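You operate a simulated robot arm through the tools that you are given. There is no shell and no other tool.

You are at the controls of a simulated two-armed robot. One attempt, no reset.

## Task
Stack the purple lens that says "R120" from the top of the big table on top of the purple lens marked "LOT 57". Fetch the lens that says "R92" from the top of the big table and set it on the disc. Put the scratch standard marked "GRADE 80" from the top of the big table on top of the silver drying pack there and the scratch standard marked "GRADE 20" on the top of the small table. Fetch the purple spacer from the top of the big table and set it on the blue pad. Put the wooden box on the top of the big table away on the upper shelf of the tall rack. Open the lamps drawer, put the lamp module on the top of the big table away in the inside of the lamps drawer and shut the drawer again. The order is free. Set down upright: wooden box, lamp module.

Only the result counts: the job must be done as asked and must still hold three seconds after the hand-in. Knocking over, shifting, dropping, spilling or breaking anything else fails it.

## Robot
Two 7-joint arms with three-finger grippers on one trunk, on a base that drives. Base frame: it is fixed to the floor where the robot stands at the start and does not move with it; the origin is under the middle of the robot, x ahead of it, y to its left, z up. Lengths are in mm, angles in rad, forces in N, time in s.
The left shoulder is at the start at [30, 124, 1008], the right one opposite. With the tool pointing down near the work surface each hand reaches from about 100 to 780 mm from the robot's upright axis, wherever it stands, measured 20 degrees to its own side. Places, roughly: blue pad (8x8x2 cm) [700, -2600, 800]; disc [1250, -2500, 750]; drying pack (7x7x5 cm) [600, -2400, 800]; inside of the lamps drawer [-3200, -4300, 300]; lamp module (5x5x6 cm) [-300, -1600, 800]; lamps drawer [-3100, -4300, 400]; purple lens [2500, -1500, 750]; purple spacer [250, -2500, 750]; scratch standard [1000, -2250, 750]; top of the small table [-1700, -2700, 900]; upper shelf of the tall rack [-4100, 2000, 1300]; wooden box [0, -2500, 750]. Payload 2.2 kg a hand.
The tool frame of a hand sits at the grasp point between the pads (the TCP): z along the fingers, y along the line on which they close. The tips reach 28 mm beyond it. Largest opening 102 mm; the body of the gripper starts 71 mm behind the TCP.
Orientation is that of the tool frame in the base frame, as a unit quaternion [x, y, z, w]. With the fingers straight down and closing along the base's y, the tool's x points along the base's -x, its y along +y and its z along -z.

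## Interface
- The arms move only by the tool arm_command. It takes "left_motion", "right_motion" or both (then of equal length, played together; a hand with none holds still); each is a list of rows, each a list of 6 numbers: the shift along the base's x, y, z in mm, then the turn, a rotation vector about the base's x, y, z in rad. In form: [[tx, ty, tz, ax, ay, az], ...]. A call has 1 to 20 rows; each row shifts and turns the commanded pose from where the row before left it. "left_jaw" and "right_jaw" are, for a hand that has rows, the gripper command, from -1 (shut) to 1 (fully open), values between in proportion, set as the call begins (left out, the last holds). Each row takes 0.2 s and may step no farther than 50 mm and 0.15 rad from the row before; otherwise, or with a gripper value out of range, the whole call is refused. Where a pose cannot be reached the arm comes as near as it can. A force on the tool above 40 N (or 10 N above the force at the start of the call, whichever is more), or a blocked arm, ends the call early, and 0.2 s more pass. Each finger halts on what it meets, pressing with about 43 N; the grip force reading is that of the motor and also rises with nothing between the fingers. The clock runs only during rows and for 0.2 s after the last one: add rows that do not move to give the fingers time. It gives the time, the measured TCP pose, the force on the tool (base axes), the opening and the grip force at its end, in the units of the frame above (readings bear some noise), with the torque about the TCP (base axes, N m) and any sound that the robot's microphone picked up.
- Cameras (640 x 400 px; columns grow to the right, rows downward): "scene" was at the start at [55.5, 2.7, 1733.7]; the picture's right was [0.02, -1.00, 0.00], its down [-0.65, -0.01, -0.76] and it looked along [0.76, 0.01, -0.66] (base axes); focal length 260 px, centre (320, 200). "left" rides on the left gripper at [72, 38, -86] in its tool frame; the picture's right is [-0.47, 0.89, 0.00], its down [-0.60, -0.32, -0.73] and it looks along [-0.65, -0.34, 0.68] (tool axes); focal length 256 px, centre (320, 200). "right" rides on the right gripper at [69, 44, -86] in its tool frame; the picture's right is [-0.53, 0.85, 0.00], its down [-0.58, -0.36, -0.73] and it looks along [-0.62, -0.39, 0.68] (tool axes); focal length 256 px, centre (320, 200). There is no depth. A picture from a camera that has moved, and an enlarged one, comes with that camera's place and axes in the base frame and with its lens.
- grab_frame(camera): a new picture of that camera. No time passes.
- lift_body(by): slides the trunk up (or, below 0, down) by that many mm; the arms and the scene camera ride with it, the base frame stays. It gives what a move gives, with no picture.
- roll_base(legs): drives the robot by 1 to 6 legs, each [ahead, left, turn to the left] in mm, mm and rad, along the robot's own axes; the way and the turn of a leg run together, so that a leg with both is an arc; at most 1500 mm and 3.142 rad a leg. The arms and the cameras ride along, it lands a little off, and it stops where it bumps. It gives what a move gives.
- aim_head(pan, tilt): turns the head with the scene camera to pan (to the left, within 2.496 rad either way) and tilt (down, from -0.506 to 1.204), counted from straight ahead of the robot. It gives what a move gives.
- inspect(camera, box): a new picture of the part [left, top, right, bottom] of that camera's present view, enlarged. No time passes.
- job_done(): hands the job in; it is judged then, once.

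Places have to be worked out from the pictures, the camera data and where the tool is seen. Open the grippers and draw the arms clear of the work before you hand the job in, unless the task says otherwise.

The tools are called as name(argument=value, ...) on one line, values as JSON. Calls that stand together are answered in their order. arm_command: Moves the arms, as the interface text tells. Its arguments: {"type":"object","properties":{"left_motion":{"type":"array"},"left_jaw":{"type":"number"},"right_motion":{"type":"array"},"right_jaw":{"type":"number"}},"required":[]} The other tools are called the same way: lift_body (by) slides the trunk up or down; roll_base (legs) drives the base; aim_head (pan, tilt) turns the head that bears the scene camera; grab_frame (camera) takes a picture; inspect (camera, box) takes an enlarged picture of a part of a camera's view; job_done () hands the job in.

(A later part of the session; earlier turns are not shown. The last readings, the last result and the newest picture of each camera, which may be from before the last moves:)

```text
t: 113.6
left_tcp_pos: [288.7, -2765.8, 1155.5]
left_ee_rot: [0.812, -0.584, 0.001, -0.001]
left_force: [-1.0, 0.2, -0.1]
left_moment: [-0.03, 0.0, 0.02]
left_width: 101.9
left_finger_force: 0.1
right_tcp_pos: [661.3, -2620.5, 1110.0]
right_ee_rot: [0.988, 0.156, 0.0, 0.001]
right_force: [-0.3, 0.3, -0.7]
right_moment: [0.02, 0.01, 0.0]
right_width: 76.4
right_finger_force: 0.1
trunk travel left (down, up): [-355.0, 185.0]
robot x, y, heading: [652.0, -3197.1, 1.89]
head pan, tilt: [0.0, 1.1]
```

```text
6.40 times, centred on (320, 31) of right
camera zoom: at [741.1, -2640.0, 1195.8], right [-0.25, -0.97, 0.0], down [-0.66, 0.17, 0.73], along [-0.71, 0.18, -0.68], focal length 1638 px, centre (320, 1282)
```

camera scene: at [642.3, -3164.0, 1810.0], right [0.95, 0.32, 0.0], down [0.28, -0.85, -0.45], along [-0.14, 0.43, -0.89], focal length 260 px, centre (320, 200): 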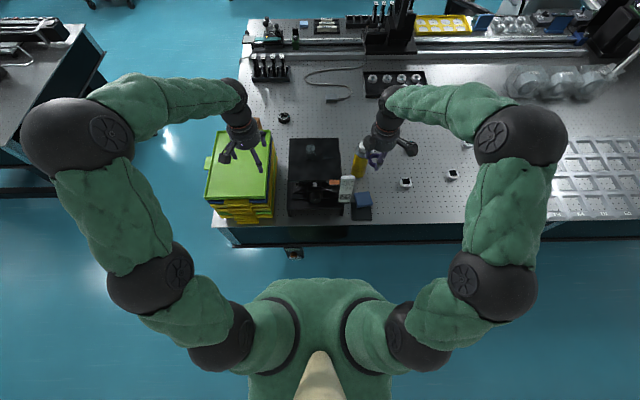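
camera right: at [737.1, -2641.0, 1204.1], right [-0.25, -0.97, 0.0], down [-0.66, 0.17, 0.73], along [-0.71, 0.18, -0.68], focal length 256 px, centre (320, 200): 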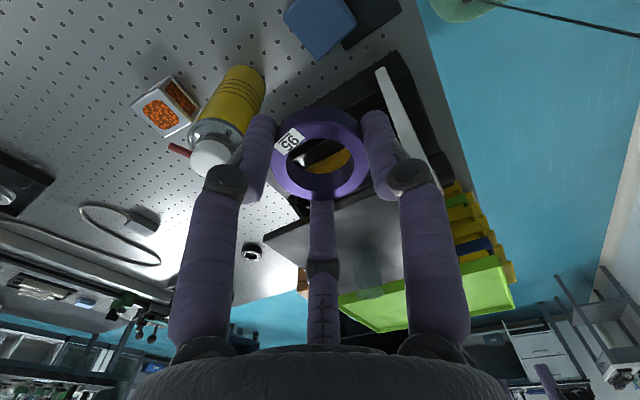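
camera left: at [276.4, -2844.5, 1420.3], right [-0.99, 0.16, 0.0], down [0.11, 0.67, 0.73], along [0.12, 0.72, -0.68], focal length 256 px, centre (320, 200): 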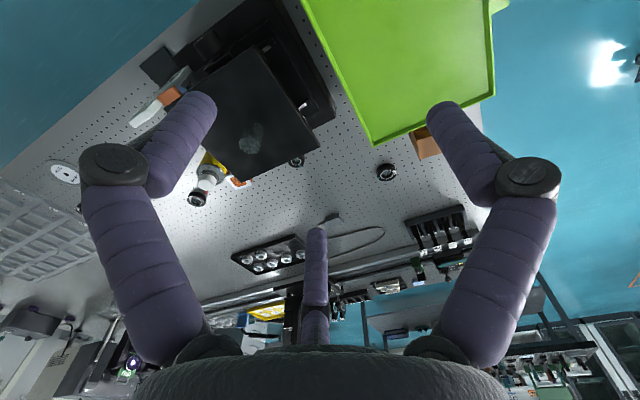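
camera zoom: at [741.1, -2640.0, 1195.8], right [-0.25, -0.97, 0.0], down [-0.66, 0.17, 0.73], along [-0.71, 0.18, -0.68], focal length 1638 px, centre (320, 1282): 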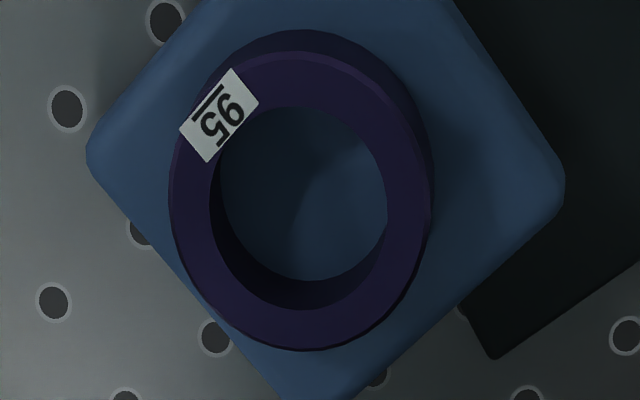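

Spacer is safely on the blue pad. I raise the trunk (a glass vessel stands on the jack) and shift right to work on GRADE 80 and the drying pack.

lift_body(by=180)

roll_base(legs=[[0, -240, 0.03], [70, 0, 0]])

grab_frame(camera="scene")

grab_frame(camera="right")

```text
t: 115.6
left_tcp_pos: [287.7, -2765.6, 1335.3]
left_ee_rot: [0.811, -0.585, 0.001, -0.001]
left_force: [-0.5, 0.8, -0.1]
left_moment: [-0.01, -0.01, 0.06]
left_width: 102.0
left_finger_force: 0.1
right_tcp_pos: [660.5, -2619.9, 1290.5]
right_ee_rot: [0.988, 0.156, -0.001, 0.001]
right_force: [0.0, 0.3, 0.0]
right_moment: [-0.02, 0.01, 0.02]
right_width: 76.4
right_finger_force: 0.0
trunk travel left (down, up): [-535.0, 5.0]
robot x, y, heading: [652.0, -3198.3, 1.886]
head pan, tilt: [0.0, 1.1]
```

```text
t: 118.0
left_tcp_pos: [482.6, -2633.9, 1335.2]
left_ee_rot: [0.818, -0.575, -0.001, 0.0]
left_force: [0.5, -0.8, -0.9]
left_moment: [0.01, 0.01, -0.05]
left_width: 102.0
left_finger_force: 0.1
right_tcp_pos: [850.7, -2477.9, 1289.7]
right_ee_rot: [0.986, 0.169, 0.0, 0.0]
right_force: [0.4, 0.3, 0.7]
right_moment: [0.05, -0.01, -0.02]
right_width: 76.1
right_finger_force: 0.1
trunk travel left (down, up): [-535.0, 5.0]
robot x, y, heading: [859.0, -3051.9, 1.918]
head pan, tilt: [0.0, 1.1]
```

```text
taken
camera scene: at [847.0, -3022.2, 1990.0], right [0.94, 0.34, 0.0], down [0.3, -0.84, -0.45], along [-0.16, 0.43, -0.89], focal length 260 px, centre (320, 200)
```

scene: 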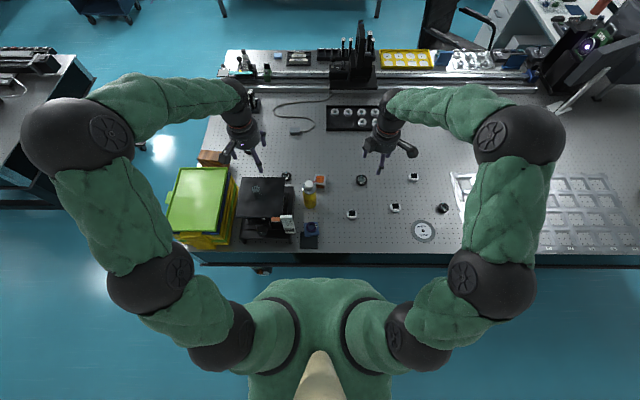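

```text
taken
camera right: at [931.5, -2494.7, 1375.7], right [-0.22, -0.98, 0.0], down [-0.67, 0.15, 0.73], along [-0.71, 0.16, -0.68], focal length 256 px, centre (320, 200)
```

right: 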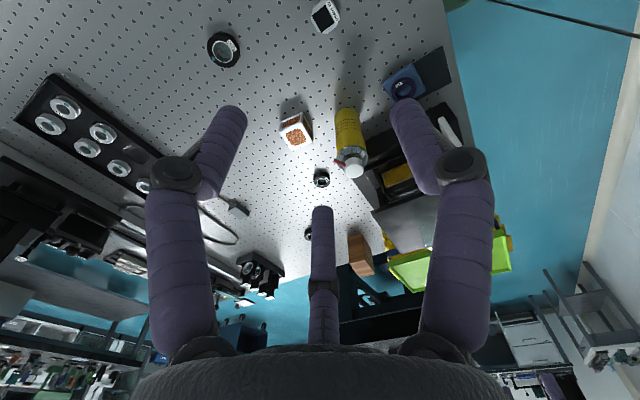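

The left hand hovers above the jack vessel, so I pull it back and up before lowering the trunk. Then I zoom on GRADE 80 and the pack.

arm_command(left_motion=[[13, -36, 15, 0, 0, 0], [13, -36, 15, 0, 0, 0], [13, -36, 15, 0, 0, 0], [13, -36, 15, 0, 0, 0], [13, -36, 15, 0, 0, 0]])

lift_body(by=-180)

grab_frame(camera="scene")

inspect(camera="scene", box=[380, 160, 480, 240])

inspect(camera="scene", box=[280, 140, 360, 220])

```text
t: 119.2
left_tcp_pos: [546.1, -2814.1, 1408.7]
left_ee_rot: [0.819, -0.574, 0.0, -0.001]
left_force: [0.8, -0.2, -0.3]
left_moment: [0.07, 0.0, 0.01]
left_width: 102.0
left_finger_force: 0.0
right_tcp_pos: [850.5, -2476.9, 1291.5]
right_ee_rot: [0.986, 0.17, 0.0, 0.0]
right_force: [0.4, 0.2, 0.1]
right_moment: [0.0, -0.01, -0.04]
right_width: 76.5
right_finger_force: 0.0
trunk travel left (down, up): [-535.0, 5.0]
robot x, y, heading: [858.1, -3053.5, 1.917]
head pan, tilt: [0.0, 1.1]
```

```text
t: 121.2
left_tcp_pos: [545.0, -2812.2, 1229.5]
left_ee_rot: [0.819, -0.573, 0.001, 0.0]
left_force: [-1.0, 0.3, -0.9]
left_moment: [0.04, 0.01, 0.03]
left_width: 101.8
left_finger_force: 0.1
right_tcp_pos: [849.7, -2476.8, 1110.4]
right_ee_rot: [0.986, 0.169, 0.0, 0.0]
right_force: [1.3, -0.1, 0.3]
right_moment: [0.04, -0.01, 0.0]
right_width: 76.7
right_finger_force: 0.0
trunk travel left (down, up): [-355.0, 185.0]
robot x, y, heading: [856.3, -3054.9, 1.919]
head pan, tilt: [0.0, 1.1]
```

```text
taken
camera scene: at [846.2, -3021.1, 1810.1], right [0.94, 0.34, 0.0], down [0.3, -0.84, -0.45], along [-0.15, 0.43, -0.89], focal length 260 px, centre (320, 200)
```

scene: 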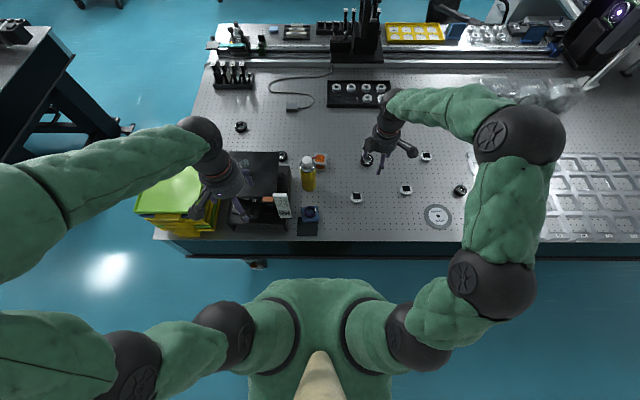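

```text
5.00 times, centred on (430, 200) of scene
camera zoom: at [846.2, -3021.1, 1810.1], right [0.94, 0.34, 0.0], down [0.3, -0.84, -0.45], along [-0.15, 0.43, -0.89], focal length 1301 px, centre (-230, 200)
```

zoom: 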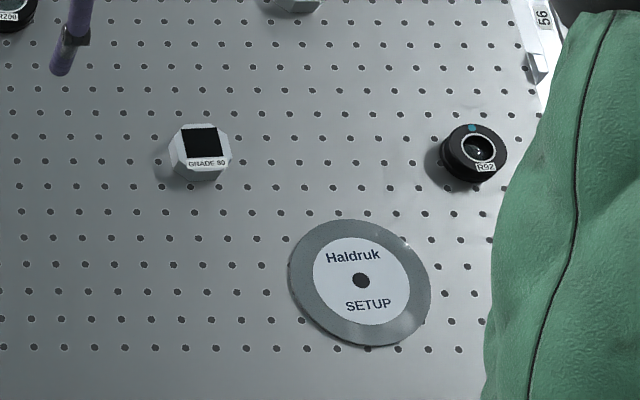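

```text
5.00 times, centred on (320, 180) of scene
camera zoom: at [846.2, -3021.1, 1810.1], right [0.94, 0.34, 0.0], down [0.3, -0.84, -0.45], along [-0.15, 0.43, -0.89], focal length 1301 px, centre (320, 300)
```

zoom: 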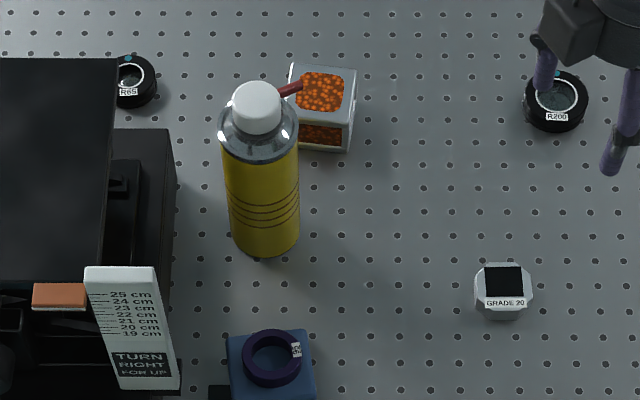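

I move above GRADE 80 (~(1016,-2363)).

arm_command(right_motion=[[33.2, 22.8, 0, 0, 0, 0], [33.2, 22.8, 0, 0, 0, 0], [33.2, 22.8, 0, 0, 0, 0], [33.2, 22.8, 0, 0, 0, 0], [33.2, 22.8, 0, 0, 0, 0], [0, 0, -50, 0, 0, 0], [0, 0, -50, 0, 0, 0], [0, 0, -30, 0, 0, 0], [0, 0, 0, 0, 0, 0]], right_jaw=1)

grab_frame(camera="right")

inspect(camera="scene", box=[380, 150, 480, 230])

```text
t: 123.2
left_tcp_pos: [543.8, -2812.2, 1229.8]
left_ee_rot: [0.819, -0.573, 0.001, -0.001]
left_force: [0.1, 0.0, 0.5]
left_moment: [0.01, -0.04, -0.01]
left_width: 101.9
left_finger_force: 0.0
right_tcp_pos: [1018.3, -2365.6, 978.8]
right_ee_rot: [0.986, 0.169, 0.0, -0.001]
right_force: [0.6, -0.5, 0.1]
right_moment: [-0.01, -0.04, 0.0]
right_width: 102.1
right_finger_force: 0.0
trunk travel left (down, up): [-355.0, 185.0]
robot x, y, heading: [853.7, -3053.7, 1.915]
head pan, tilt: [0.0, 1.1]
```

```text
taken
camera right: at [1098.8, -2382.5, 1063.6], right [-0.22, -0.98, 0.0], down [-0.67, 0.15, 0.73], along [-0.71, 0.16, -0.68], focal length 256 px, centre (320, 200)
```

right: 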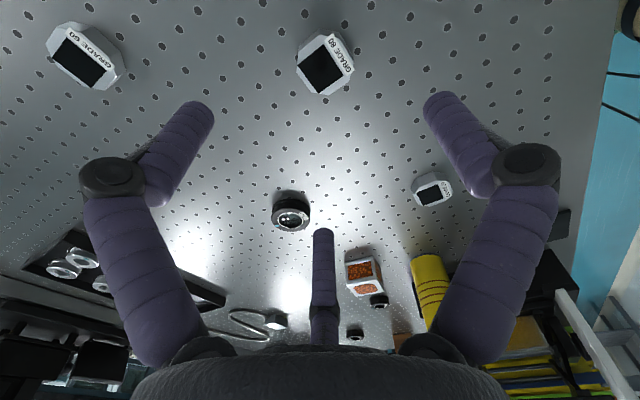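

```text
5.00 times, centred on (430, 190) of scene
camera zoom: at [846.3, -3021.3, 1810.0], right [0.94, 0.34, 0.0], down [0.3, -0.84, -0.45], along [-0.15, 0.43, -0.89], focal length 1301 px, centre (-230, 250)
```

zoom: 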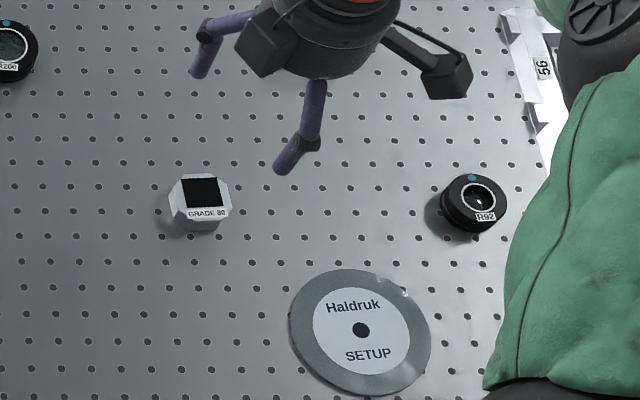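

I refine with a zoom of GRADE 80 under the hand.

inspect(camera="right", box=[280, 25, 376, 85])

inspect(camera="scene", box=[395, 170, 435, 195])

```text
6.67 times, centred on (328, 55) of right
camera zoom: at [1098.8, -2382.5, 1063.6], right [-0.22, -0.98, 0.0], down [-0.67, 0.15, 0.73], along [-0.71, 0.16, -0.68], focal length 1707 px, centre (267, 1167)
```

zoom: 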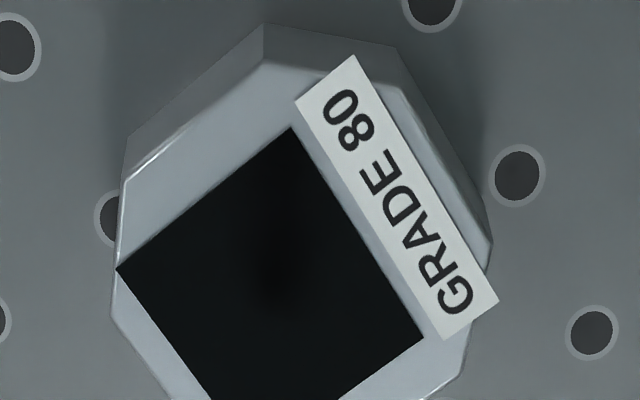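

```text
16.00 times, centred on (415, 182) of scene
camera zoom: at [846.3, -3021.3, 1810.0], right [0.94, 0.34, 0.0], down [0.3, -0.84, -0.45], along [-0.15, 0.43, -0.89], focal length 4164 px, centre (-1200, 480)
```

zoom: 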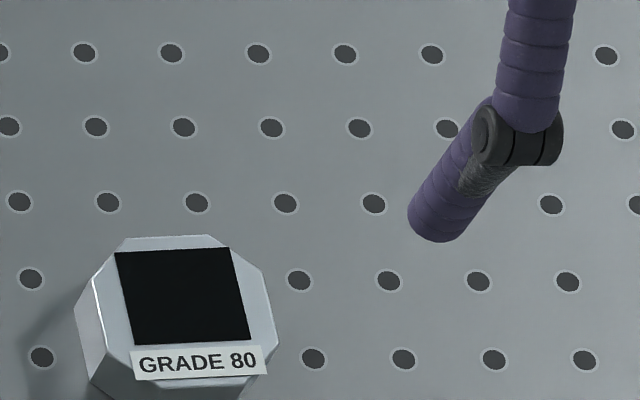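

Centre ≈ (1016,-2368), top z≈823. I descend and grasp.

arm_command(right_motion=[[-2, -2.5, -45, 0, 0, 0], [0, 0, -45, 0, 0, 0], [0, 0, -40, 0, 0, 0], [0, 0, -24, 0, 0, 0], [0, 0, 0, 0, 0, 0]])

arm_command(right_motion=[[0, 0, 0, 0, 0, 0], [0, 0, 0, 0, 0, 0], [0, 0, 0, 0, 0, 0], [0, 0, 0, 0, 0, 0], [0, 0, 0, 0, 0, 0]], right_jaw=-1)

grab_frame(camera="right")

```text
t: 124.4
left_tcp_pos: [544.5, -2812.9, 1229.3]
left_ee_rot: [0.819, -0.574, 0.001, -0.001]
left_force: [0.2, -0.8, 0.4]
left_moment: [-0.01, 0.02, 0.02]
left_width: 102.0
left_finger_force: 0.1
right_tcp_pos: [1013.7, -2365.8, 824.8]
right_ee_rot: [0.986, 0.169, -0.001, -0.001]
right_force: [0.2, 0.1, -0.8]
right_moment: [0.0, 0.02, -0.01]
right_width: 102.1
right_finger_force: 0.0
trunk travel left (down, up): [-355.0, 185.0]
robot x, y, heading: [856.1, -3053.6, 1.916]
head pan, tilt: [0.0, 1.1]
```

```text
t: 125.6
left_tcp_pos: [544.7, -2814.1, 1227.7]
left_ee_rot: [0.819, -0.573, 0.0, -0.001]
left_force: [-0.1, 0.1, -0.1]
left_moment: [0.0, -0.01, 0.03]
left_width: 102.0
left_finger_force: 0.1
right_tcp_pos: [1013.5, -2365.1, 827.3]
right_ee_rot: [0.986, 0.17, 0.001, 0.0]
right_force: [-3.0, 0.8, 18.8]
right_moment: [-0.65, -0.13, 0.0]
right_width: 49.4
right_finger_force: 42.9
trunk travel left (down, up): [-355.0, 185.0]
robot x, y, heading: [855.0, -3051.4, 1.918]
head pan, tilt: [0.0, 1.1]
```

```text
taken
camera right: at [1094.2, -2383.5, 912.5], right [-0.22, -0.98, 0.0], down [-0.67, 0.15, 0.73], along [-0.71, 0.16, -0.68], focal length 256 px, centre (320, 200)
```

right: 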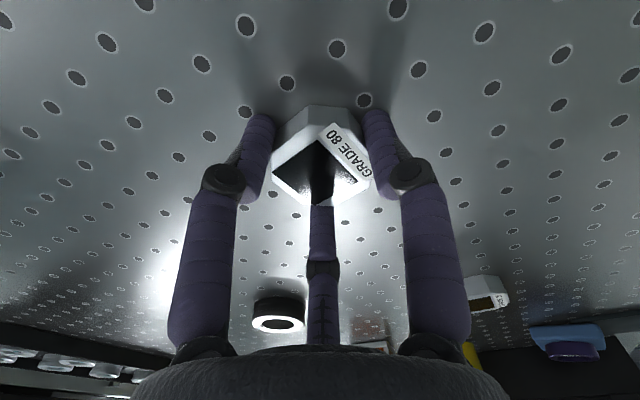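

Gripped (49.4 mm); the tips touched, so the table is at z≈800. I lift, nudge the base 50 mm closer, and carry GRADE 80 over to the drying pack.

arm_command(right_motion=[[0, 0, 40, 0, 0, 0], [0, 0, 50, 0, 0, 0], [0, 0, 50, 0, 0, 0], [0, 0, 50, 0, 0, 0], [0, 0, 50, 0, 0, 0], [0, 0, 20, 0, 0, 0]])

roll_base(legs=[[50, 0, 0]])

```text
t: 127.0
left_tcp_pos: [544.7, -2813.0, 1229.6]
left_ee_rot: [0.82, -0.573, 0.001, 0.0]
left_force: [0.6, 0.3, 0.3]
left_moment: [0.0, -0.02, -0.03]
left_width: 102.0
left_finger_force: 0.0
right_tcp_pos: [1016.9, -2366.5, 1085.3]
right_ee_rot: [0.986, 0.169, 0.0, 0.0]
right_force: [-0.7, 0.0, -0.8]
right_moment: [0.02, -0.03, -0.02]
right_width: 49.4
right_finger_force: 42.5
trunk travel left (down, up): [-355.0, 185.0]
robot x, y, heading: [855.1, -3052.3, 1.911]
head pan, tilt: [0.0, 1.1]
```

```text
t: 127.9
left_tcp_pos: [526.4, -2765.7, 1228.2]
left_ee_rot: [0.819, -0.574, 0.001, 0.0]
left_force: [0.2, 0.9, -0.3]
left_moment: [-0.06, 0.0, -0.02]
left_width: 102.1
left_finger_force: 0.0
right_tcp_pos: [1000.0, -2317.7, 1085.0]
right_ee_rot: [0.986, 0.169, 0.0, 0.001]
right_force: [-0.4, 0.3, -2.5]
right_moment: [-0.03, -0.02, 0.03]
right_width: 49.2
right_finger_force: 43.2
trunk travel left (down, up): [-355.0, 185.0]
robot x, y, heading: [839.5, -3007.1, 1.917]
head pan, tilt: [0.0, 1.1]
```

arm_command(right_motion=[[-48.1, -4.9, 0, 0, 0, 0], [-48.1, -4.9, 0, 0, 0, 0], [-48.1, -4.9, 0, 0, 0, 0], [-48.1, -4.9, 0, 0, 0, 0], [-48.1, -4.9, 0, 0, 0, 0], [-48.1, -4.9, 0, 0, 0, 0], [-48.1, -4.9, 0, 0, 0, 0], [-48.1, -4.9, 0, 0, 0, 0], [0, 0, 0, 0, 0, 0]])

grab_frame(camera="right")

grab_frame(camera="scene")

inspect(camera="right", box=[270, 0, 370, 62])

inspect(camera="scene", box=[260, 130, 360, 210])

```text
t: 129.9
left_tcp_pos: [528.6, -2766.4, 1228.3]
left_ee_rot: [0.819, -0.574, -0.001, 0.0]
left_force: [0.6, -0.4, -0.4]
left_moment: [-0.02, 0.03, -0.04]
left_width: 102.3
left_finger_force: 0.1
right_tcp_pos: [617.4, -2358.8, 1083.4]
right_ee_rot: [0.986, 0.169, -0.001, 0.0]
right_force: [0.0, 0.0, -1.4]
right_moment: [-0.02, 0.01, -0.01]
right_width: 49.3
right_finger_force: 42.6
trunk travel left (down, up): [-355.0, 185.0]
robot x, y, heading: [834.7, -3009.8, 1.915]
head pan, tilt: [0.0, 1.1]
```

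```text
taken
camera right: at [697.8, -2376.1, 1168.5], right [-0.22, -0.97, 0.0], down [-0.66, 0.15, 0.73], along [-0.71, 0.16, -0.68], focal length 256 px, centre (320, 200)
```

right: 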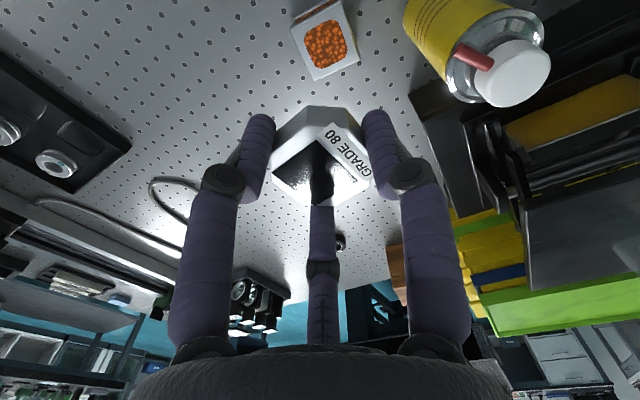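

```text
taken
camera scene: at [831.4, -2975.6, 1810.0], right [0.94, 0.34, 0.0], down [0.3, -0.84, -0.45], along [-0.16, 0.43, -0.89], focal length 260 px, centre (320, 200)
```

scene: 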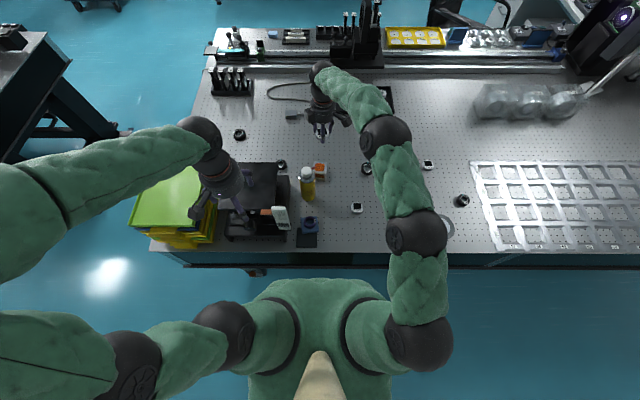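

```text
6.40 times, centred on (320, 31) of right
camera zoom: at [697.8, -2376.1, 1168.5], right [-0.22, -0.97, 0.0], down [-0.66, 0.15, 0.73], along [-0.71, 0.16, -0.68], focal length 1638 px, centre (320, 1282)
```

zoom: 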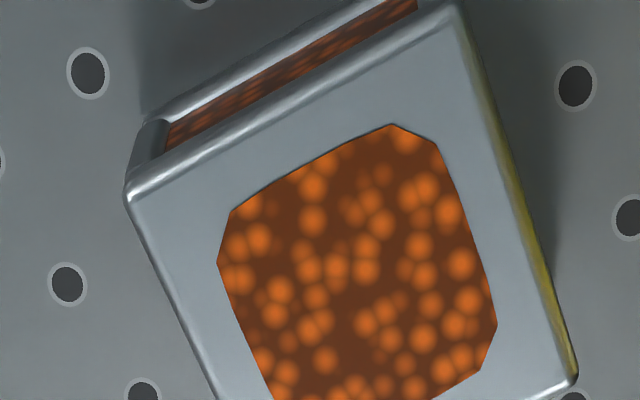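

```text
5.00 times, centred on (310, 170) of scene
camera zoom: at [831.4, -2975.6, 1810.0], right [0.94, 0.34, 0.0], down [0.3, -0.84, -0.45], along [-0.16, 0.43, -0.89], focal length 1301 px, centre (370, 350)
```

zoom: 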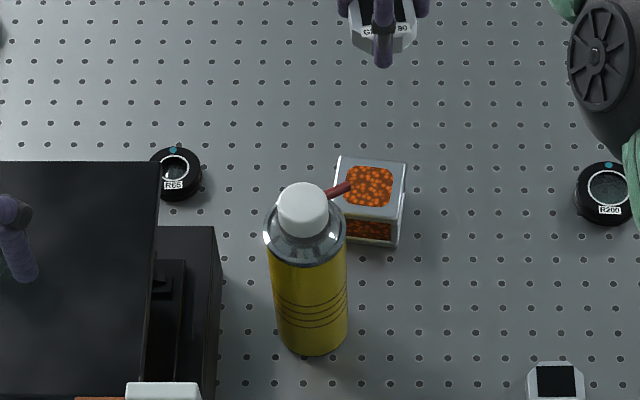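

The silver pack top centre is at ≈ (608,-2361). I align and descend in steps.

arm_command(right_motion=[[-9, -2, -30, 0, 0, 0], [0, 0, -45, 0, 0, 0], [0, 0, -45, 0, 0, 0], [0, 0, -45, 0, 0, 0], [0, 0, -20, 0, 0, 0], [0, 0, 0, 0, 0, 0]])

grab_frame(camera="right")

inspect(camera="scene", box=[260, 110, 380, 210])

```text
t: 131.3
left_tcp_pos: [529.0, -2766.3, 1228.8]
left_ee_rot: [0.819, -0.574, 0.0, -0.001]
left_force: [0.4, 0.2, -0.2]
left_moment: [-0.03, -0.04, 0.0]
left_width: 102.1
left_finger_force: 0.0
right_tcp_pos: [609.6, -2362.6, 902.0]
right_ee_rot: [0.986, 0.168, 0.0, 0.0]
right_force: [0.3, 0.2, -0.8]
right_moment: [0.04, 0.0, 0.01]
right_width: 49.3
right_finger_force: 43.6
trunk travel left (down, up): [-355.0, 185.0]
robot x, y, heading: [838.9, -3010.2, 1.916]
head pan, tilt: [0.0, 1.1]
```

```text
taken
camera right: at [689.9, -2380.8, 987.4], right [-0.22, -0.97, 0.0], down [-0.67, 0.15, 0.73], along [-0.71, 0.16, -0.68], focal length 256 px, centre (320, 200)
```

right: 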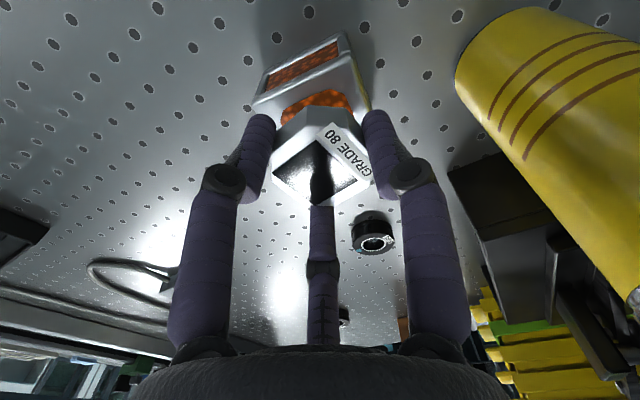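

```text
4.00 times, centred on (320, 160) of scene
camera zoom: at [829.6, -2975.6, 1810.0], right [0.94, 0.34, 0.0], down [0.3, -0.84, -0.45], along [-0.15, 0.43, -0.89], focal length 1041 px, centre (320, 360)
```

zoom: 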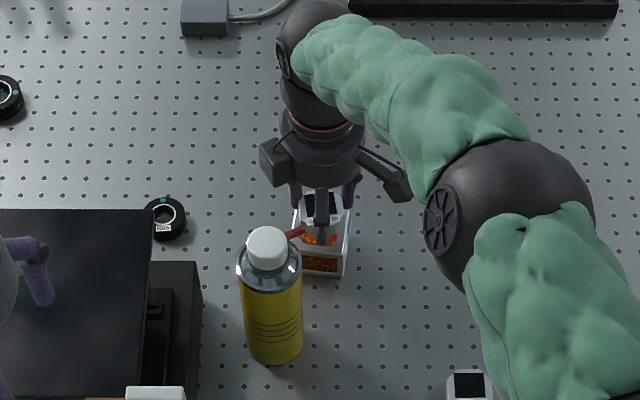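

Aligned. I lower to contact.

arm_command(right_motion=[[0, 0, -12, 0, 0, 0], [0, 0, -6, 0, 0, 0], [0, 0, 0, 0, 0, 0]])

arm_command(right_motion=[[0, 0, -3, 0, 0, 0], [0, 0, -2, 0, 0, 0], [0, 0, -2, 0, 0, 0], [0, 0, 0, 0, 0, 0]])

```text
t: 132.1
left_tcp_pos: [528.5, -2766.8, 1229.1]
left_ee_rot: [0.819, -0.574, 0.001, -0.001]
left_force: [0.1, -0.5, -0.1]
left_moment: [-0.01, 0.02, 0.0]
left_width: 101.9
left_finger_force: 0.2
right_tcp_pos: [607.1, -2362.8, 881.3]
right_ee_rot: [0.986, 0.168, 0.0, 0.0]
right_force: [0.2, 0.1, -1.4]
right_moment: [-0.01, -0.02, 0.0]
right_width: 49.0
right_finger_force: 43.0
trunk travel left (down, up): [-355.0, 185.0]
robot x, y, heading: [841.3, -3010.9, 1.915]
head pan, tilt: [0.0, 1.1]
```

```text
t: 133.1
left_tcp_pos: [528.3, -2768.1, 1228.2]
left_ee_rot: [0.818, -0.575, 0.0, 0.0]
left_force: [-0.3, 0.0, 0.5]
left_moment: [-0.01, 0.01, 0.01]
left_width: 101.9
left_finger_force: 0.1
right_tcp_pos: [607.0, -2362.0, 876.4]
right_ee_rot: [0.986, 0.168, -0.001, -0.001]
right_force: [-0.1, -2.2, 7.1]
right_moment: [0.0, -0.06, -0.03]
right_width: 49.5
right_finger_force: 43.0
trunk travel left (down, up): [-355.0, 185.0]
robot x, y, heading: [840.0, -3010.1, 1.917]
head pan, tilt: [0.0, 1.1]
```

Contact at z≈876. I open the gripper and lift away.

arm_command(right_motion=[[0, 0, 0.5, 0, 0, 0], [0, 0, 0, 0, 0, 0], [0, 0, 0, 0, 0, 0], [0, 0, 0, 0, 0, 0]], right_jaw=0.6)

arm_command(right_motion=[[0, 0, 20, 0, 0, 0], [0, 0, 45, 0, 0, 0], [0, 0, 50, 0, 0, 0], [0, 0, 50, 0, 0, 0], [0, 0, 50, 0, 0, 0]])

inspect(camera="scene", box=[280, 140, 360, 200])

inspect(camera="right", box=[220, 0, 420, 125])

```text
t: 134.1
left_tcp_pos: [528.2, -2767.1, 1229.7]
left_ee_rot: [0.819, -0.574, 0.0, -0.001]
left_force: [0.3, 0.6, 0.2]
left_moment: [0.0, -0.02, 0.0]
left_width: 102.1
left_finger_force: 0.1
right_tcp_pos: [608.0, -2361.8, 875.5]
right_ee_rot: [0.986, 0.169, 0.0, 0.0]
right_force: [0.0, 0.0, -0.2]
right_moment: [-0.02, -0.01, -0.02]
right_width: 81.5
right_finger_force: 0.0
trunk travel left (down, up): [-355.0, 185.0]
robot x, y, heading: [842.6, -3008.6, 1.922]
head pan, tilt: [0.0, 1.1]
```

```text
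t: 135.3
left_tcp_pos: [528.8, -2766.8, 1229.5]
left_ee_rot: [0.819, -0.574, 0.001, 0.0]
left_force: [0.5, -0.7, -0.4]
left_moment: [0.03, -0.03, 0.0]
left_width: 101.9
left_finger_force: 0.0
right_tcp_pos: [607.0, -2359.9, 1084.6]
right_ee_rot: [0.986, 0.169, 0.0, 0.001]
right_force: [-0.2, -1.1, -0.7]
right_moment: [0.0, 0.01, 0.01]
right_width: 81.6
right_finger_force: 0.1
trunk travel left (down, up): [-355.0, 185.0]
robot x, y, heading: [838.1, -3007.9, 1.916]
head pan, tilt: [0.0, 1.1]
```

```text
6.67 times, centred on (320, 170) of scene
camera zoom: at [829.9, -2976.8, 1810.0], right [0.94, 0.34, 0.0], down [0.3, -0.84, -0.45], along [-0.15, 0.43, -0.89], focal length 1735 px, centre (320, 400)
```

zoom: 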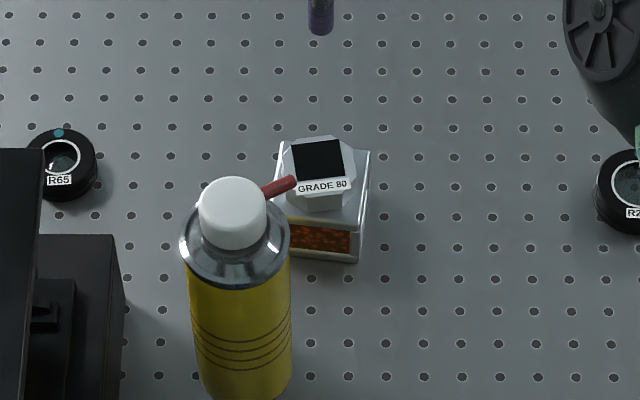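

```text
3.20 times, centred on (320, 62) of right
camera zoom: at [687.8, -2378.8, 1172.5], right [-0.22, -0.97, 0.0], down [-0.67, 0.15, 0.73], along [-0.71, 0.16, -0.68], focal length 819 px, centre (320, 640)
```

zoom: 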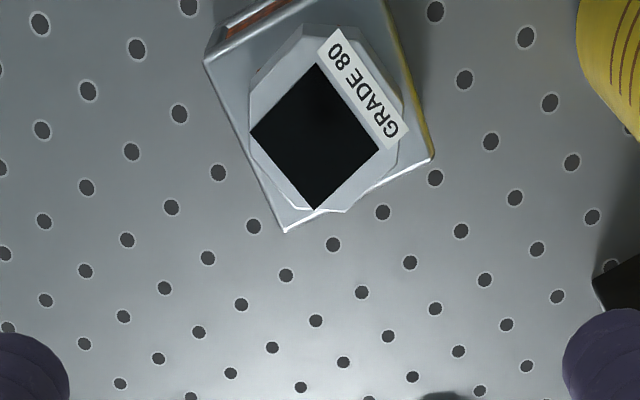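

GRADE 80 sits well on the silver pack. Next is R92 → disc: I shift the base right along the lane.

roll_base(legs=[[0, -430, 0]])

grab_frame(camera="scene")

inspect(camera="scene", box=[290, 140, 410, 240])

```text
t: 137.9
left_tcp_pos: [934.1, -2621.1, 1229.5]
left_ee_rot: [0.816, -0.578, 0.0, 0.0]
left_force: [-0.2, 0.5, -0.3]
left_moment: [0.0, 0.03, 0.0]
left_width: 101.9
left_finger_force: 0.1
right_tcp_pos: [1016.7, -2213.7, 1086.6]
right_ee_rot: [0.986, 0.164, -0.001, 0.001]
right_force: [0.4, 0.3, -0.4]
right_moment: [-0.03, 0.01, 0.02]
right_width: 81.7
right_finger_force: 0.1
trunk travel left (down, up): [-355.0, 185.0]
robot x, y, heading: [1244.2, -2867.2, 1.909]
head pan, tilt: [0.0, 1.1]
```

```text
taken
camera scene: at [1233.4, -2831.9, 1809.9], right [0.94, 0.33, 0.0], down [0.29, -0.84, -0.45], along [-0.15, 0.43, -0.89], focal length 260 px, centre (320, 200)
```

scene: 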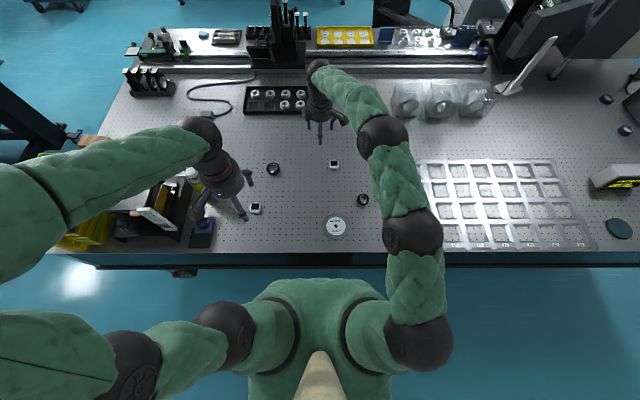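

```text
4.00 times, centred on (350, 190) of scene
camera zoom: at [1233.4, -2831.9, 1809.9], right [0.94, 0.33, 0.0], down [0.29, -0.84, -0.45], along [-0.15, 0.43, -0.89], focal length 1041 px, centre (200, 240)
```

zoom: 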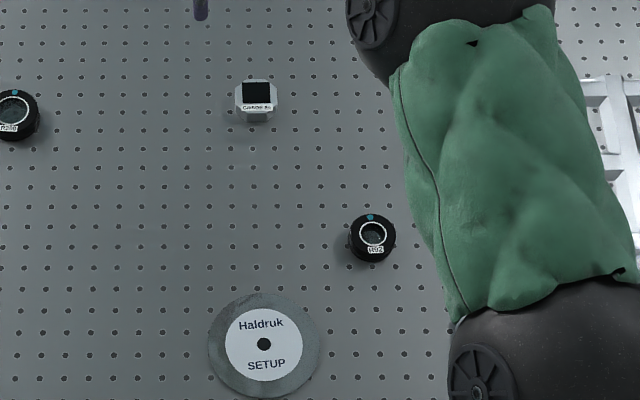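

R92 ≈ (1239,-2287), disc ≈ (1167,-2438). I move above R92.

arm_command(right_motion=[[44.4, -14.7, 0, 0, 0, 0], [44.4, -14.7, 0, 0, 0, 0], [44.4, -14.7, 0, 0, 0, 0], [44.4, -14.7, 0, 0, 0, 0], [44.4, -14.7, 0, 0, 0, 0], [0, 0, -50, 0, 0, 0], [0, 0, -50, 0, 0, 0], [0, 0, 0, 0, 0, 0]], right_jaw=1)

inspect(camera="right", box=[240, 0, 400, 100])

inspect(camera="scene", box=[310, 170, 410, 250])

```text
t: 139.7
left_tcp_pos: [933.8, -2620.7, 1228.9]
left_ee_rot: [0.816, -0.578, 0.0, -0.001]
left_force: [-0.4, 0.1, -0.1]
left_moment: [0.02, -0.05, 0.01]
left_width: 102.0
left_finger_force: 0.0
right_tcp_pos: [1238.3, -2289.8, 983.2]
right_ee_rot: [0.986, 0.164, 0.001, 0.0]
right_force: [0.2, -0.4, 0.3]
right_moment: [0.02, -0.01, 0.04]
right_width: 101.8
right_finger_force: 0.1
trunk travel left (down, up): [-355.0, 185.0]
robot x, y, heading: [1242.3, -2867.3, 1.908]
head pan, tilt: [0.0, 1.1]
```

```text
4.00 times, centred on (320, 50) of right
camera zoom: at [1319.7, -2307.3, 1069.1], right [-0.23, -0.97, 0.0], down [-0.66, 0.16, 0.73], along [-0.71, 0.17, -0.68], focal length 1024 px, centre (320, 800)
```

zoom: 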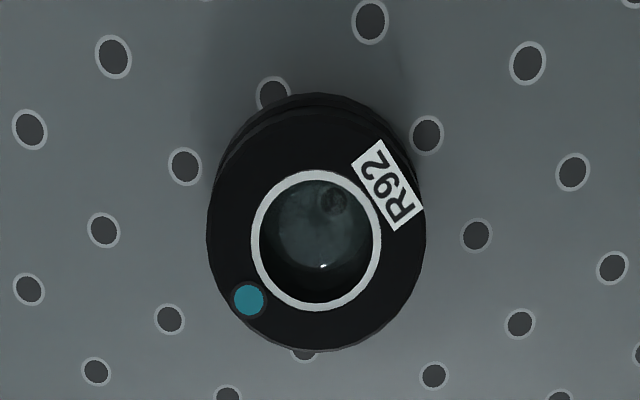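

```text
5.00 times, centred on (360, 210) of scene
camera zoom: at [1232.3, -2833.0, 1810.0], right [0.94, 0.33, 0.0], down [0.3, -0.84, -0.45], along [-0.15, 0.43, -0.89], focal length 1301 px, centre (120, 150)
```

zoom: 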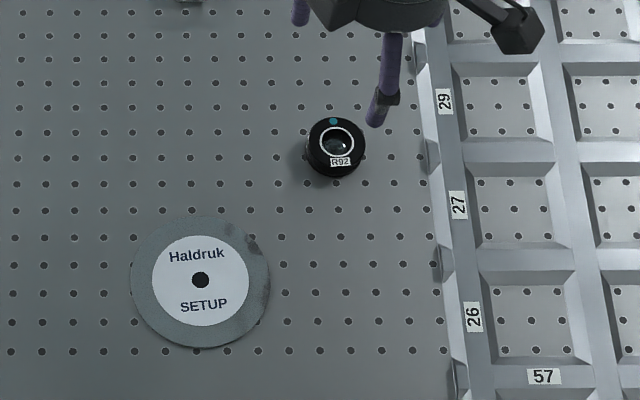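

R92 at ≈ (1240,-2288). Descend and grasp.

arm_command(right_motion=[[1.5, 1.5, -45, 0, 0, 0], [0, 0, -45, 0, 0, 0], [0, 0, -40, 0, 0, 0], [0, 0, -21, 0, 0, 0], [0, 0, 0, 0, 0, 0]])

arm_command(right_motion=[[0, 0, 0, 0, 0, 0], [0, 0, 0, 0, 0, 0], [0, 0, 0, 0, 0, 0], [0, 0, 0, 0, 0, 0], [0, 0, 0, 0, 0, 0]], right_jaw=-1)

grab_frame(camera="right")

```text
t: 140.9
left_tcp_pos: [932.6, -2619.9, 1228.6]
left_ee_rot: [0.816, -0.578, 0.0, -0.001]
left_force: [0.9, 0.2, -0.1]
left_moment: [-0.03, -0.01, -0.02]
left_width: 101.9
left_finger_force: 0.0
right_tcp_pos: [1241.2, -2284.2, 835.8]
right_ee_rot: [0.986, 0.164, 0.0, 0.001]
right_force: [-0.2, -0.8, 0.1]
right_moment: [-0.02, 0.0, 0.04]
right_width: 102.1
right_finger_force: 0.1
trunk travel left (down, up): [-355.0, 185.0]
robot x, y, heading: [1241.6, -2867.0, 1.909]
head pan, tilt: [0.0, 1.1]
```

```text
t: 142.1
left_tcp_pos: [933.4, -2620.5, 1229.7]
left_ee_rot: [0.816, -0.578, 0.001, -0.001]
left_force: [-0.7, 0.1, 0.5]
left_moment: [0.0, 0.0, 0.02]
left_width: 101.6
left_finger_force: 0.0
right_tcp_pos: [1242.1, -2285.1, 836.3]
right_ee_rot: [0.986, 0.164, 0.0, 0.0]
right_force: [-0.1, 0.0, 3.0]
right_moment: [0.02, 0.06, 0.03]
right_width: 48.2
right_finger_force: 42.7
trunk travel left (down, up): [-355.0, 185.0]
robot x, y, heading: [1242.7, -2866.4, 1.906]
head pan, tilt: [0.0, 1.1]
```

```text
taken
camera right: at [1321.4, -2303.7, 922.1], right [-0.23, -0.97, 0.0], down [-0.66, 0.16, 0.73], along [-0.71, 0.17, -0.68], focal length 256 px, centre (320, 200)
```

right: 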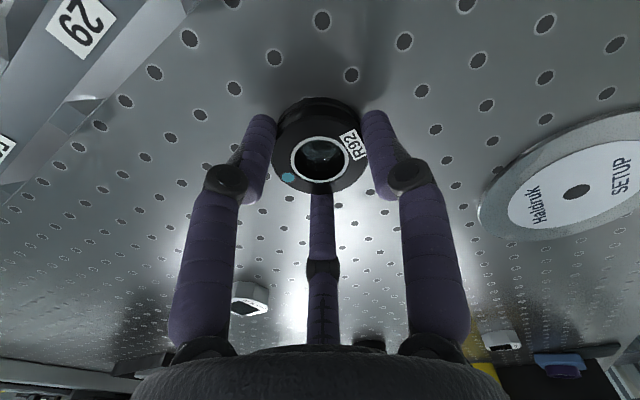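

Gripped. I lift 90 mm and move over the disc.

arm_command(right_motion=[[0, 0, 40, 0, 0, 0], [0, 0, 50, 0, 0, 0], [-18.2, -38, 0, 0, 0, 0], [-18.2, -38, 0, 0, 0, 0], [-18.2, -38, 0, 0, 0, 0], [-18.2, -38, 0, 0, 0, 0], [0, 0, 0, 0, 0, 0]])

grab_frame(camera="right")

inspect(camera="scene", box=[290, 170, 390, 250])

```text
t: 143.7
left_tcp_pos: [933.9, -2620.5, 1227.6]
left_ee_rot: [0.816, -0.579, 0.0, 0.0]
left_force: [0.2, -0.4, 0.4]
left_moment: [-0.02, 0.01, 0.0]
left_width: 102.1
left_finger_force: 0.1
right_tcp_pos: [1165.1, -2441.7, 925.2]
right_ee_rot: [0.986, 0.164, 0.001, 0.001]
right_force: [0.0, 0.1, -0.7]
right_moment: [-0.01, -0.01, 0.01]
right_width: 48.2
right_finger_force: 43.1
trunk travel left (down, up): [-355.0, 185.0]
robot x, y, heading: [1243.6, -2868.1, 1.911]
head pan, tilt: [0.0, 1.1]
```

```text
taken
camera right: at [1245.8, -2460.3, 1010.7], right [-0.23, -0.97, 0.0], down [-0.66, 0.16, 0.73], along [-0.71, 0.17, -0.68], focal length 256 px, centre (320, 200)
```

right: 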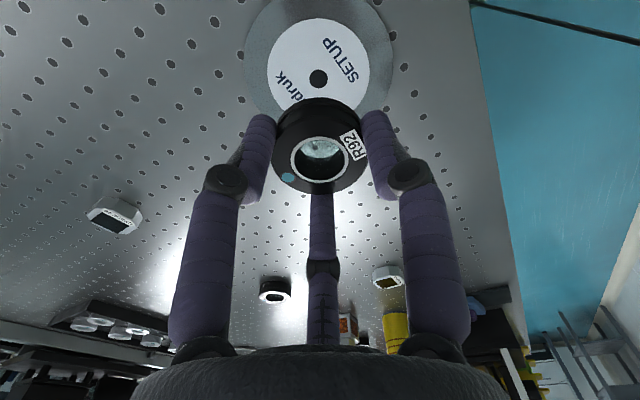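

```text
5.00 times, centred on (340, 210) of scene
camera zoom: at [1233.3, -2831.1, 1809.9], right [0.94, 0.33, 0.0], down [0.29, -0.84, -0.45], along [-0.15, 0.43, -0.89], focal length 1301 px, centre (220, 150)
```

zoom: 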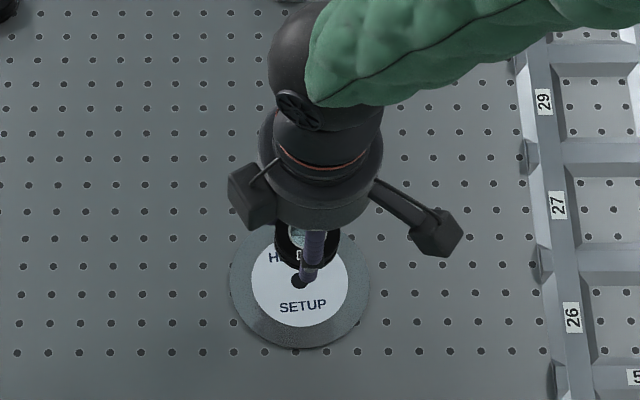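

The disc hole is right below. I lower to contact.

arm_command(right_motion=[[2, 1, -40, 0, 0, 0], [0, 0, -30, 0, 0, 0], [0, 0, -8, 0, 0, 0], [0, 0, 0, 0, 0, 0]])

arm_command(right_motion=[[0, 0, -3, 0, 0, 0], [0, 0, -2, 0, 0, 0], [0, 0, -2, 0, 0, 0], [0, 0, 0, 0, 0, 0]])

```text
t: 144.7
left_tcp_pos: [933.7, -2620.6, 1228.4]
left_ee_rot: [0.816, -0.578, 0.0, -0.001]
left_force: [0.1, -0.4, -0.2]
left_moment: [0.01, 0.0, -0.02]
left_width: 102.0
left_finger_force: 0.1
right_tcp_pos: [1167.3, -2438.9, 848.6]
right_ee_rot: [0.986, 0.165, 0.0, 0.001]
right_force: [-0.5, 0.0, 0.1]
right_moment: [0.03, -0.05, 0.01]
right_width: 47.9
right_finger_force: 43.0
trunk travel left (down, up): [-355.0, 185.0]
robot x, y, heading: [1243.3, -2862.2, 1.91]
head pan, tilt: [0.0, 1.1]
```

```text
t: 145.7
left_tcp_pos: [933.7, -2620.6, 1229.6]
left_ee_rot: [0.816, -0.578, 0.0, -0.001]
left_force: [-0.9, 0.6, -0.1]
left_moment: [-0.03, 0.03, -0.01]
left_width: 102.0
left_finger_force: 0.0
right_tcp_pos: [1167.8, -2438.4, 841.3]
right_ee_rot: [0.987, 0.164, 0.0, 0.001]
right_force: [0.5, -0.2, -0.5]
right_moment: [-0.01, -0.02, 0.02]
right_width: 47.8
right_finger_force: 43.1
trunk travel left (down, up): [-355.0, 185.0]
robot x, y, heading: [1241.1, -2863.1, 1.909]
head pan, tilt: [0.0, 1.1]
```

No contact yet at 841; I continue in small steps.

arm_command(right_motion=[[0, 0, -1.5, 0, 0, 0], [0, 0, -1.5, 0, 0, 0], [0, 0, -1, 0, 0, 0], [0, 0, 0, 0, 0, 0]])

```text
t: 146.7
left_tcp_pos: [933.3, -2622.0, 1230.5]
left_ee_rot: [0.816, -0.577, 0.0, -0.002]
left_force: [0.0, -0.2, 0.2]
left_moment: [0.03, 0.0, 0.01]
left_width: 102.1
left_finger_force: 0.1
right_tcp_pos: [1168.0, -2437.6, 837.9]
right_ee_rot: [0.986, 0.164, -0.001, -0.003]
right_force: [0.1, -1.0, 35.1]
right_moment: [-0.12, 0.03, 0.01]
right_width: 48.2
right_finger_force: 43.9
trunk travel left (down, up): [-355.0, 185.0]
robot x, y, heading: [1245.2, -2865.3, 1.91]
head pan, tilt: [0.0, 1.1]
```

Firm contact. I relieve, open and lift away.

arm_command(right_motion=[[0, 0, 1.5, 0, 0, 0], [0, 0, 0, 0, 0, 0]])

arm_command(right_motion=[[0, 0, 0, 0, 0, 0], [0, 0, 0, 0, 0, 0], [0, 0, 0, 0, 0, 0], [0, 0, 0, 0, 0, 0]], right_jaw=0.8)

arm_command(right_motion=[[0, 0, 20, 0, 0, 0], [0, 0, 45, 0, 0, 0], [0, 0, 50, 0, 0, 0], [0, 0, 50, 0, 0, 0], [0, 0, 50, 0, 0, 0], [0, 0, 40, 0, 0, 0]])

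inspect(camera="scene", box=[290, 190, 390, 260])

grab_frame(camera="right")

```text
t: 147.3
left_tcp_pos: [933.1, -2621.0, 1229.3]
left_ee_rot: [0.816, -0.578, 0.0, -0.001]
left_force: [0.0, 0.5, -0.1]
left_moment: [0.01, 0.02, -0.05]
left_width: 102.3
left_finger_force: 0.0
right_tcp_pos: [1168.3, -2438.0, 838.3]
right_ee_rot: [0.986, 0.165, -0.001, 0.0]
right_force: [-2.7, 6.2, 20.3]
right_moment: [0.24, 0.08, -0.03]
right_width: 48.0
right_finger_force: 43.0
trunk travel left (down, up): [-355.0, 185.0]
robot x, y, heading: [1243.4, -2865.6, 1.909]
head pan, tilt: [0.0, 1.1]
```

```text
t: 148.3
left_tcp_pos: [933.2, -2620.2, 1229.1]
left_ee_rot: [0.816, -0.578, 0.001, -0.001]
left_force: [0.4, 0.4, -0.5]
left_moment: [-0.03, 0.01, 0.0]
left_width: 101.9
left_finger_force: 0.0
right_tcp_pos: [1168.3, -2439.3, 837.5]
right_ee_rot: [0.986, 0.165, 0.0, 0.001]
right_force: [-0.2, -0.3, -0.8]
right_moment: [0.0, 0.0, -0.03]
right_width: 91.5
right_finger_force: 0.1
trunk travel left (down, up): [-355.0, 185.0]
robot x, y, heading: [1241.4, -2864.2, 1.905]
head pan, tilt: [0.0, 1.1]
```

```text
t: 149.7
left_tcp_pos: [933.5, -2620.8, 1228.7]
left_ee_rot: [0.816, -0.578, 0.001, 0.0]
left_force: [0.0, 0.2, 0.2]
left_moment: [0.03, 0.06, 0.0]
left_width: 102.1
left_finger_force: 0.0
right_tcp_pos: [1170.6, -2438.4, 1094.4]
right_ee_rot: [0.986, 0.166, -0.001, 0.001]
right_force: [0.4, -0.5, 0.6]
right_moment: [0.04, 0.01, -0.01]
right_width: 91.9
right_finger_force: 0.0
trunk travel left (down, up): [-355.0, 185.0]
robot x, y, heading: [1239.9, -2866.9, 1.908]
head pan, tilt: [0.0, 1.1]
```

```text
5.71 times, centred on (340, 225) of scene
camera zoom: at [1232.8, -2833.1, 1810.0], right [0.94, 0.33, 0.0], down [0.3, -0.84, -0.45], along [-0.15, 0.43, -0.89], focal length 1487 px, centre (206, 57)
```

zoom: 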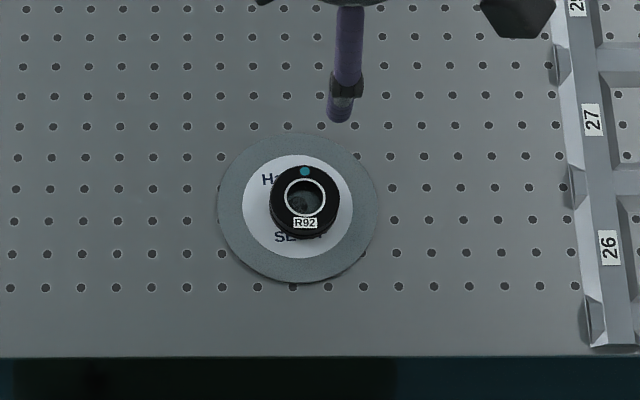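

```text
taken
camera right: at [1250.6, -2456.6, 1180.6], right [-0.23, -0.97, 0.0], down [-0.66, 0.16, 0.73], along [-0.71, 0.17, -0.68], focal length 256 px, centre (320, 200)
```

right: 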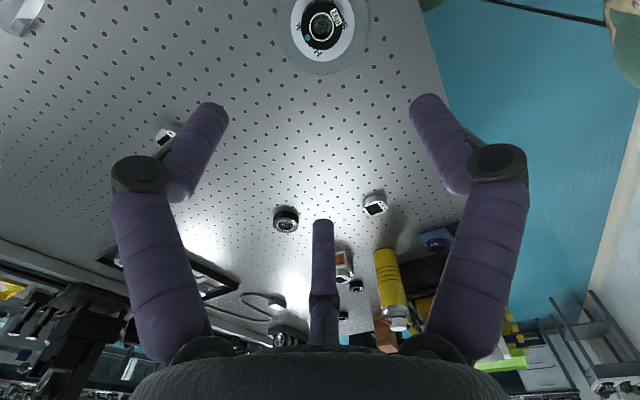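

R92 is on the disc. I now raise the trunk and drive along the lane to the table's far left end for the purple lenses.

lift_body(by=180)

roll_base(legs=[[-110, 0, 0.01], [0, -1000, 0]])

aim_head(pan=-0.7, tilt=0.75)

grab_frame(camera="scene")

```text
t: 151.7
left_tcp_pos: [934.5, -2621.1, 1408.7]
left_ee_rot: [0.817, -0.577, 0.0, -0.001]
left_force: [0.7, 0.4, -0.1]
left_moment: [-0.03, 0.0, 0.01]
left_width: 101.9
left_finger_force: 0.0
right_tcp_pos: [1169.8, -2437.9, 1273.0]
right_ee_rot: [0.986, 0.165, 0.0, 0.001]
right_force: [0.1, -0.3, 0.1]
right_moment: [0.0, -0.01, 0.03]
right_width: 91.9
right_finger_force: 0.2
trunk travel left (down, up): [-535.0, 5.0]
robot x, y, heading: [1244.0, -2860.7, 1.909]
head pan, tilt: [0.0, 1.1]
```

```text
t: 157.8
left_tcp_pos: [1934.0, -2385.9, 1409.3]
left_ee_rot: [0.807, -0.59, 0.0, -0.001]
left_force: [-0.5, 0.8, 0.8]
left_moment: [0.0, -0.01, -0.01]
left_width: 102.0
left_finger_force: 0.0
right_tcp_pos: [2175.0, -2209.4, 1274.2]
right_ee_rot: [0.989, 0.15, 0.0, 0.001]
right_force: [-0.6, 0.4, -0.5]
right_moment: [0.01, 0.01, -0.01]
right_width: 91.7
right_finger_force: 0.1
trunk travel left (down, up): [-535.0, 5.0]
robot x, y, heading: [2239.6, -2639.0, 1.878]
head pan, tilt: [0.0, 1.1]
```

```text
t: 158.8
left_tcp_pos: [1934.3, -2385.4, 1408.9]
left_ee_rot: [0.808, -0.59, 0.0, 0.0]
left_force: [-0.1, 0.0, -0.5]
left_moment: [0.0, -0.03, -0.02]
left_width: 101.9
left_finger_force: 0.1
right_tcp_pos: [2175.9, -2209.4, 1273.9]
right_ee_rot: [0.989, 0.15, 0.0, 0.001]
right_force: [0.9, 0.4, -0.1]
right_moment: [0.02, 0.0, 0.0]
right_width: 91.8
right_finger_force: 0.1
trunk travel left (down, up): [-535.0, 5.0]
robot x, y, heading: [2233.0, -2638.0, 1.881]
head pan, tilt: [-0.7, 0.75]
```

```text
taken
camera scene: at [2277.4, -2589.5, 2015.7], right [0.92, -0.38, 0.0], down [-0.26, -0.63, -0.73], along [0.28, 0.68, -0.68], focal length 260 px, centre (320, 200)
```

scene: 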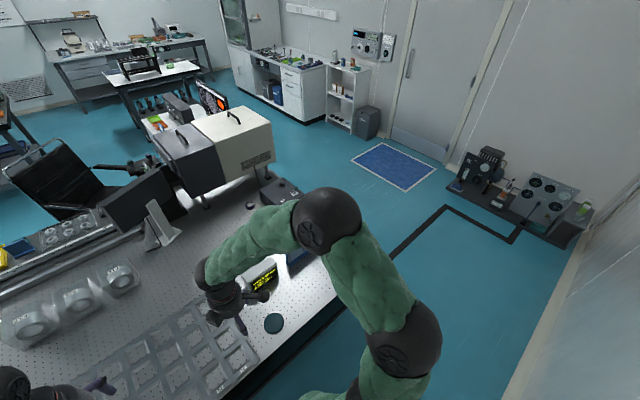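

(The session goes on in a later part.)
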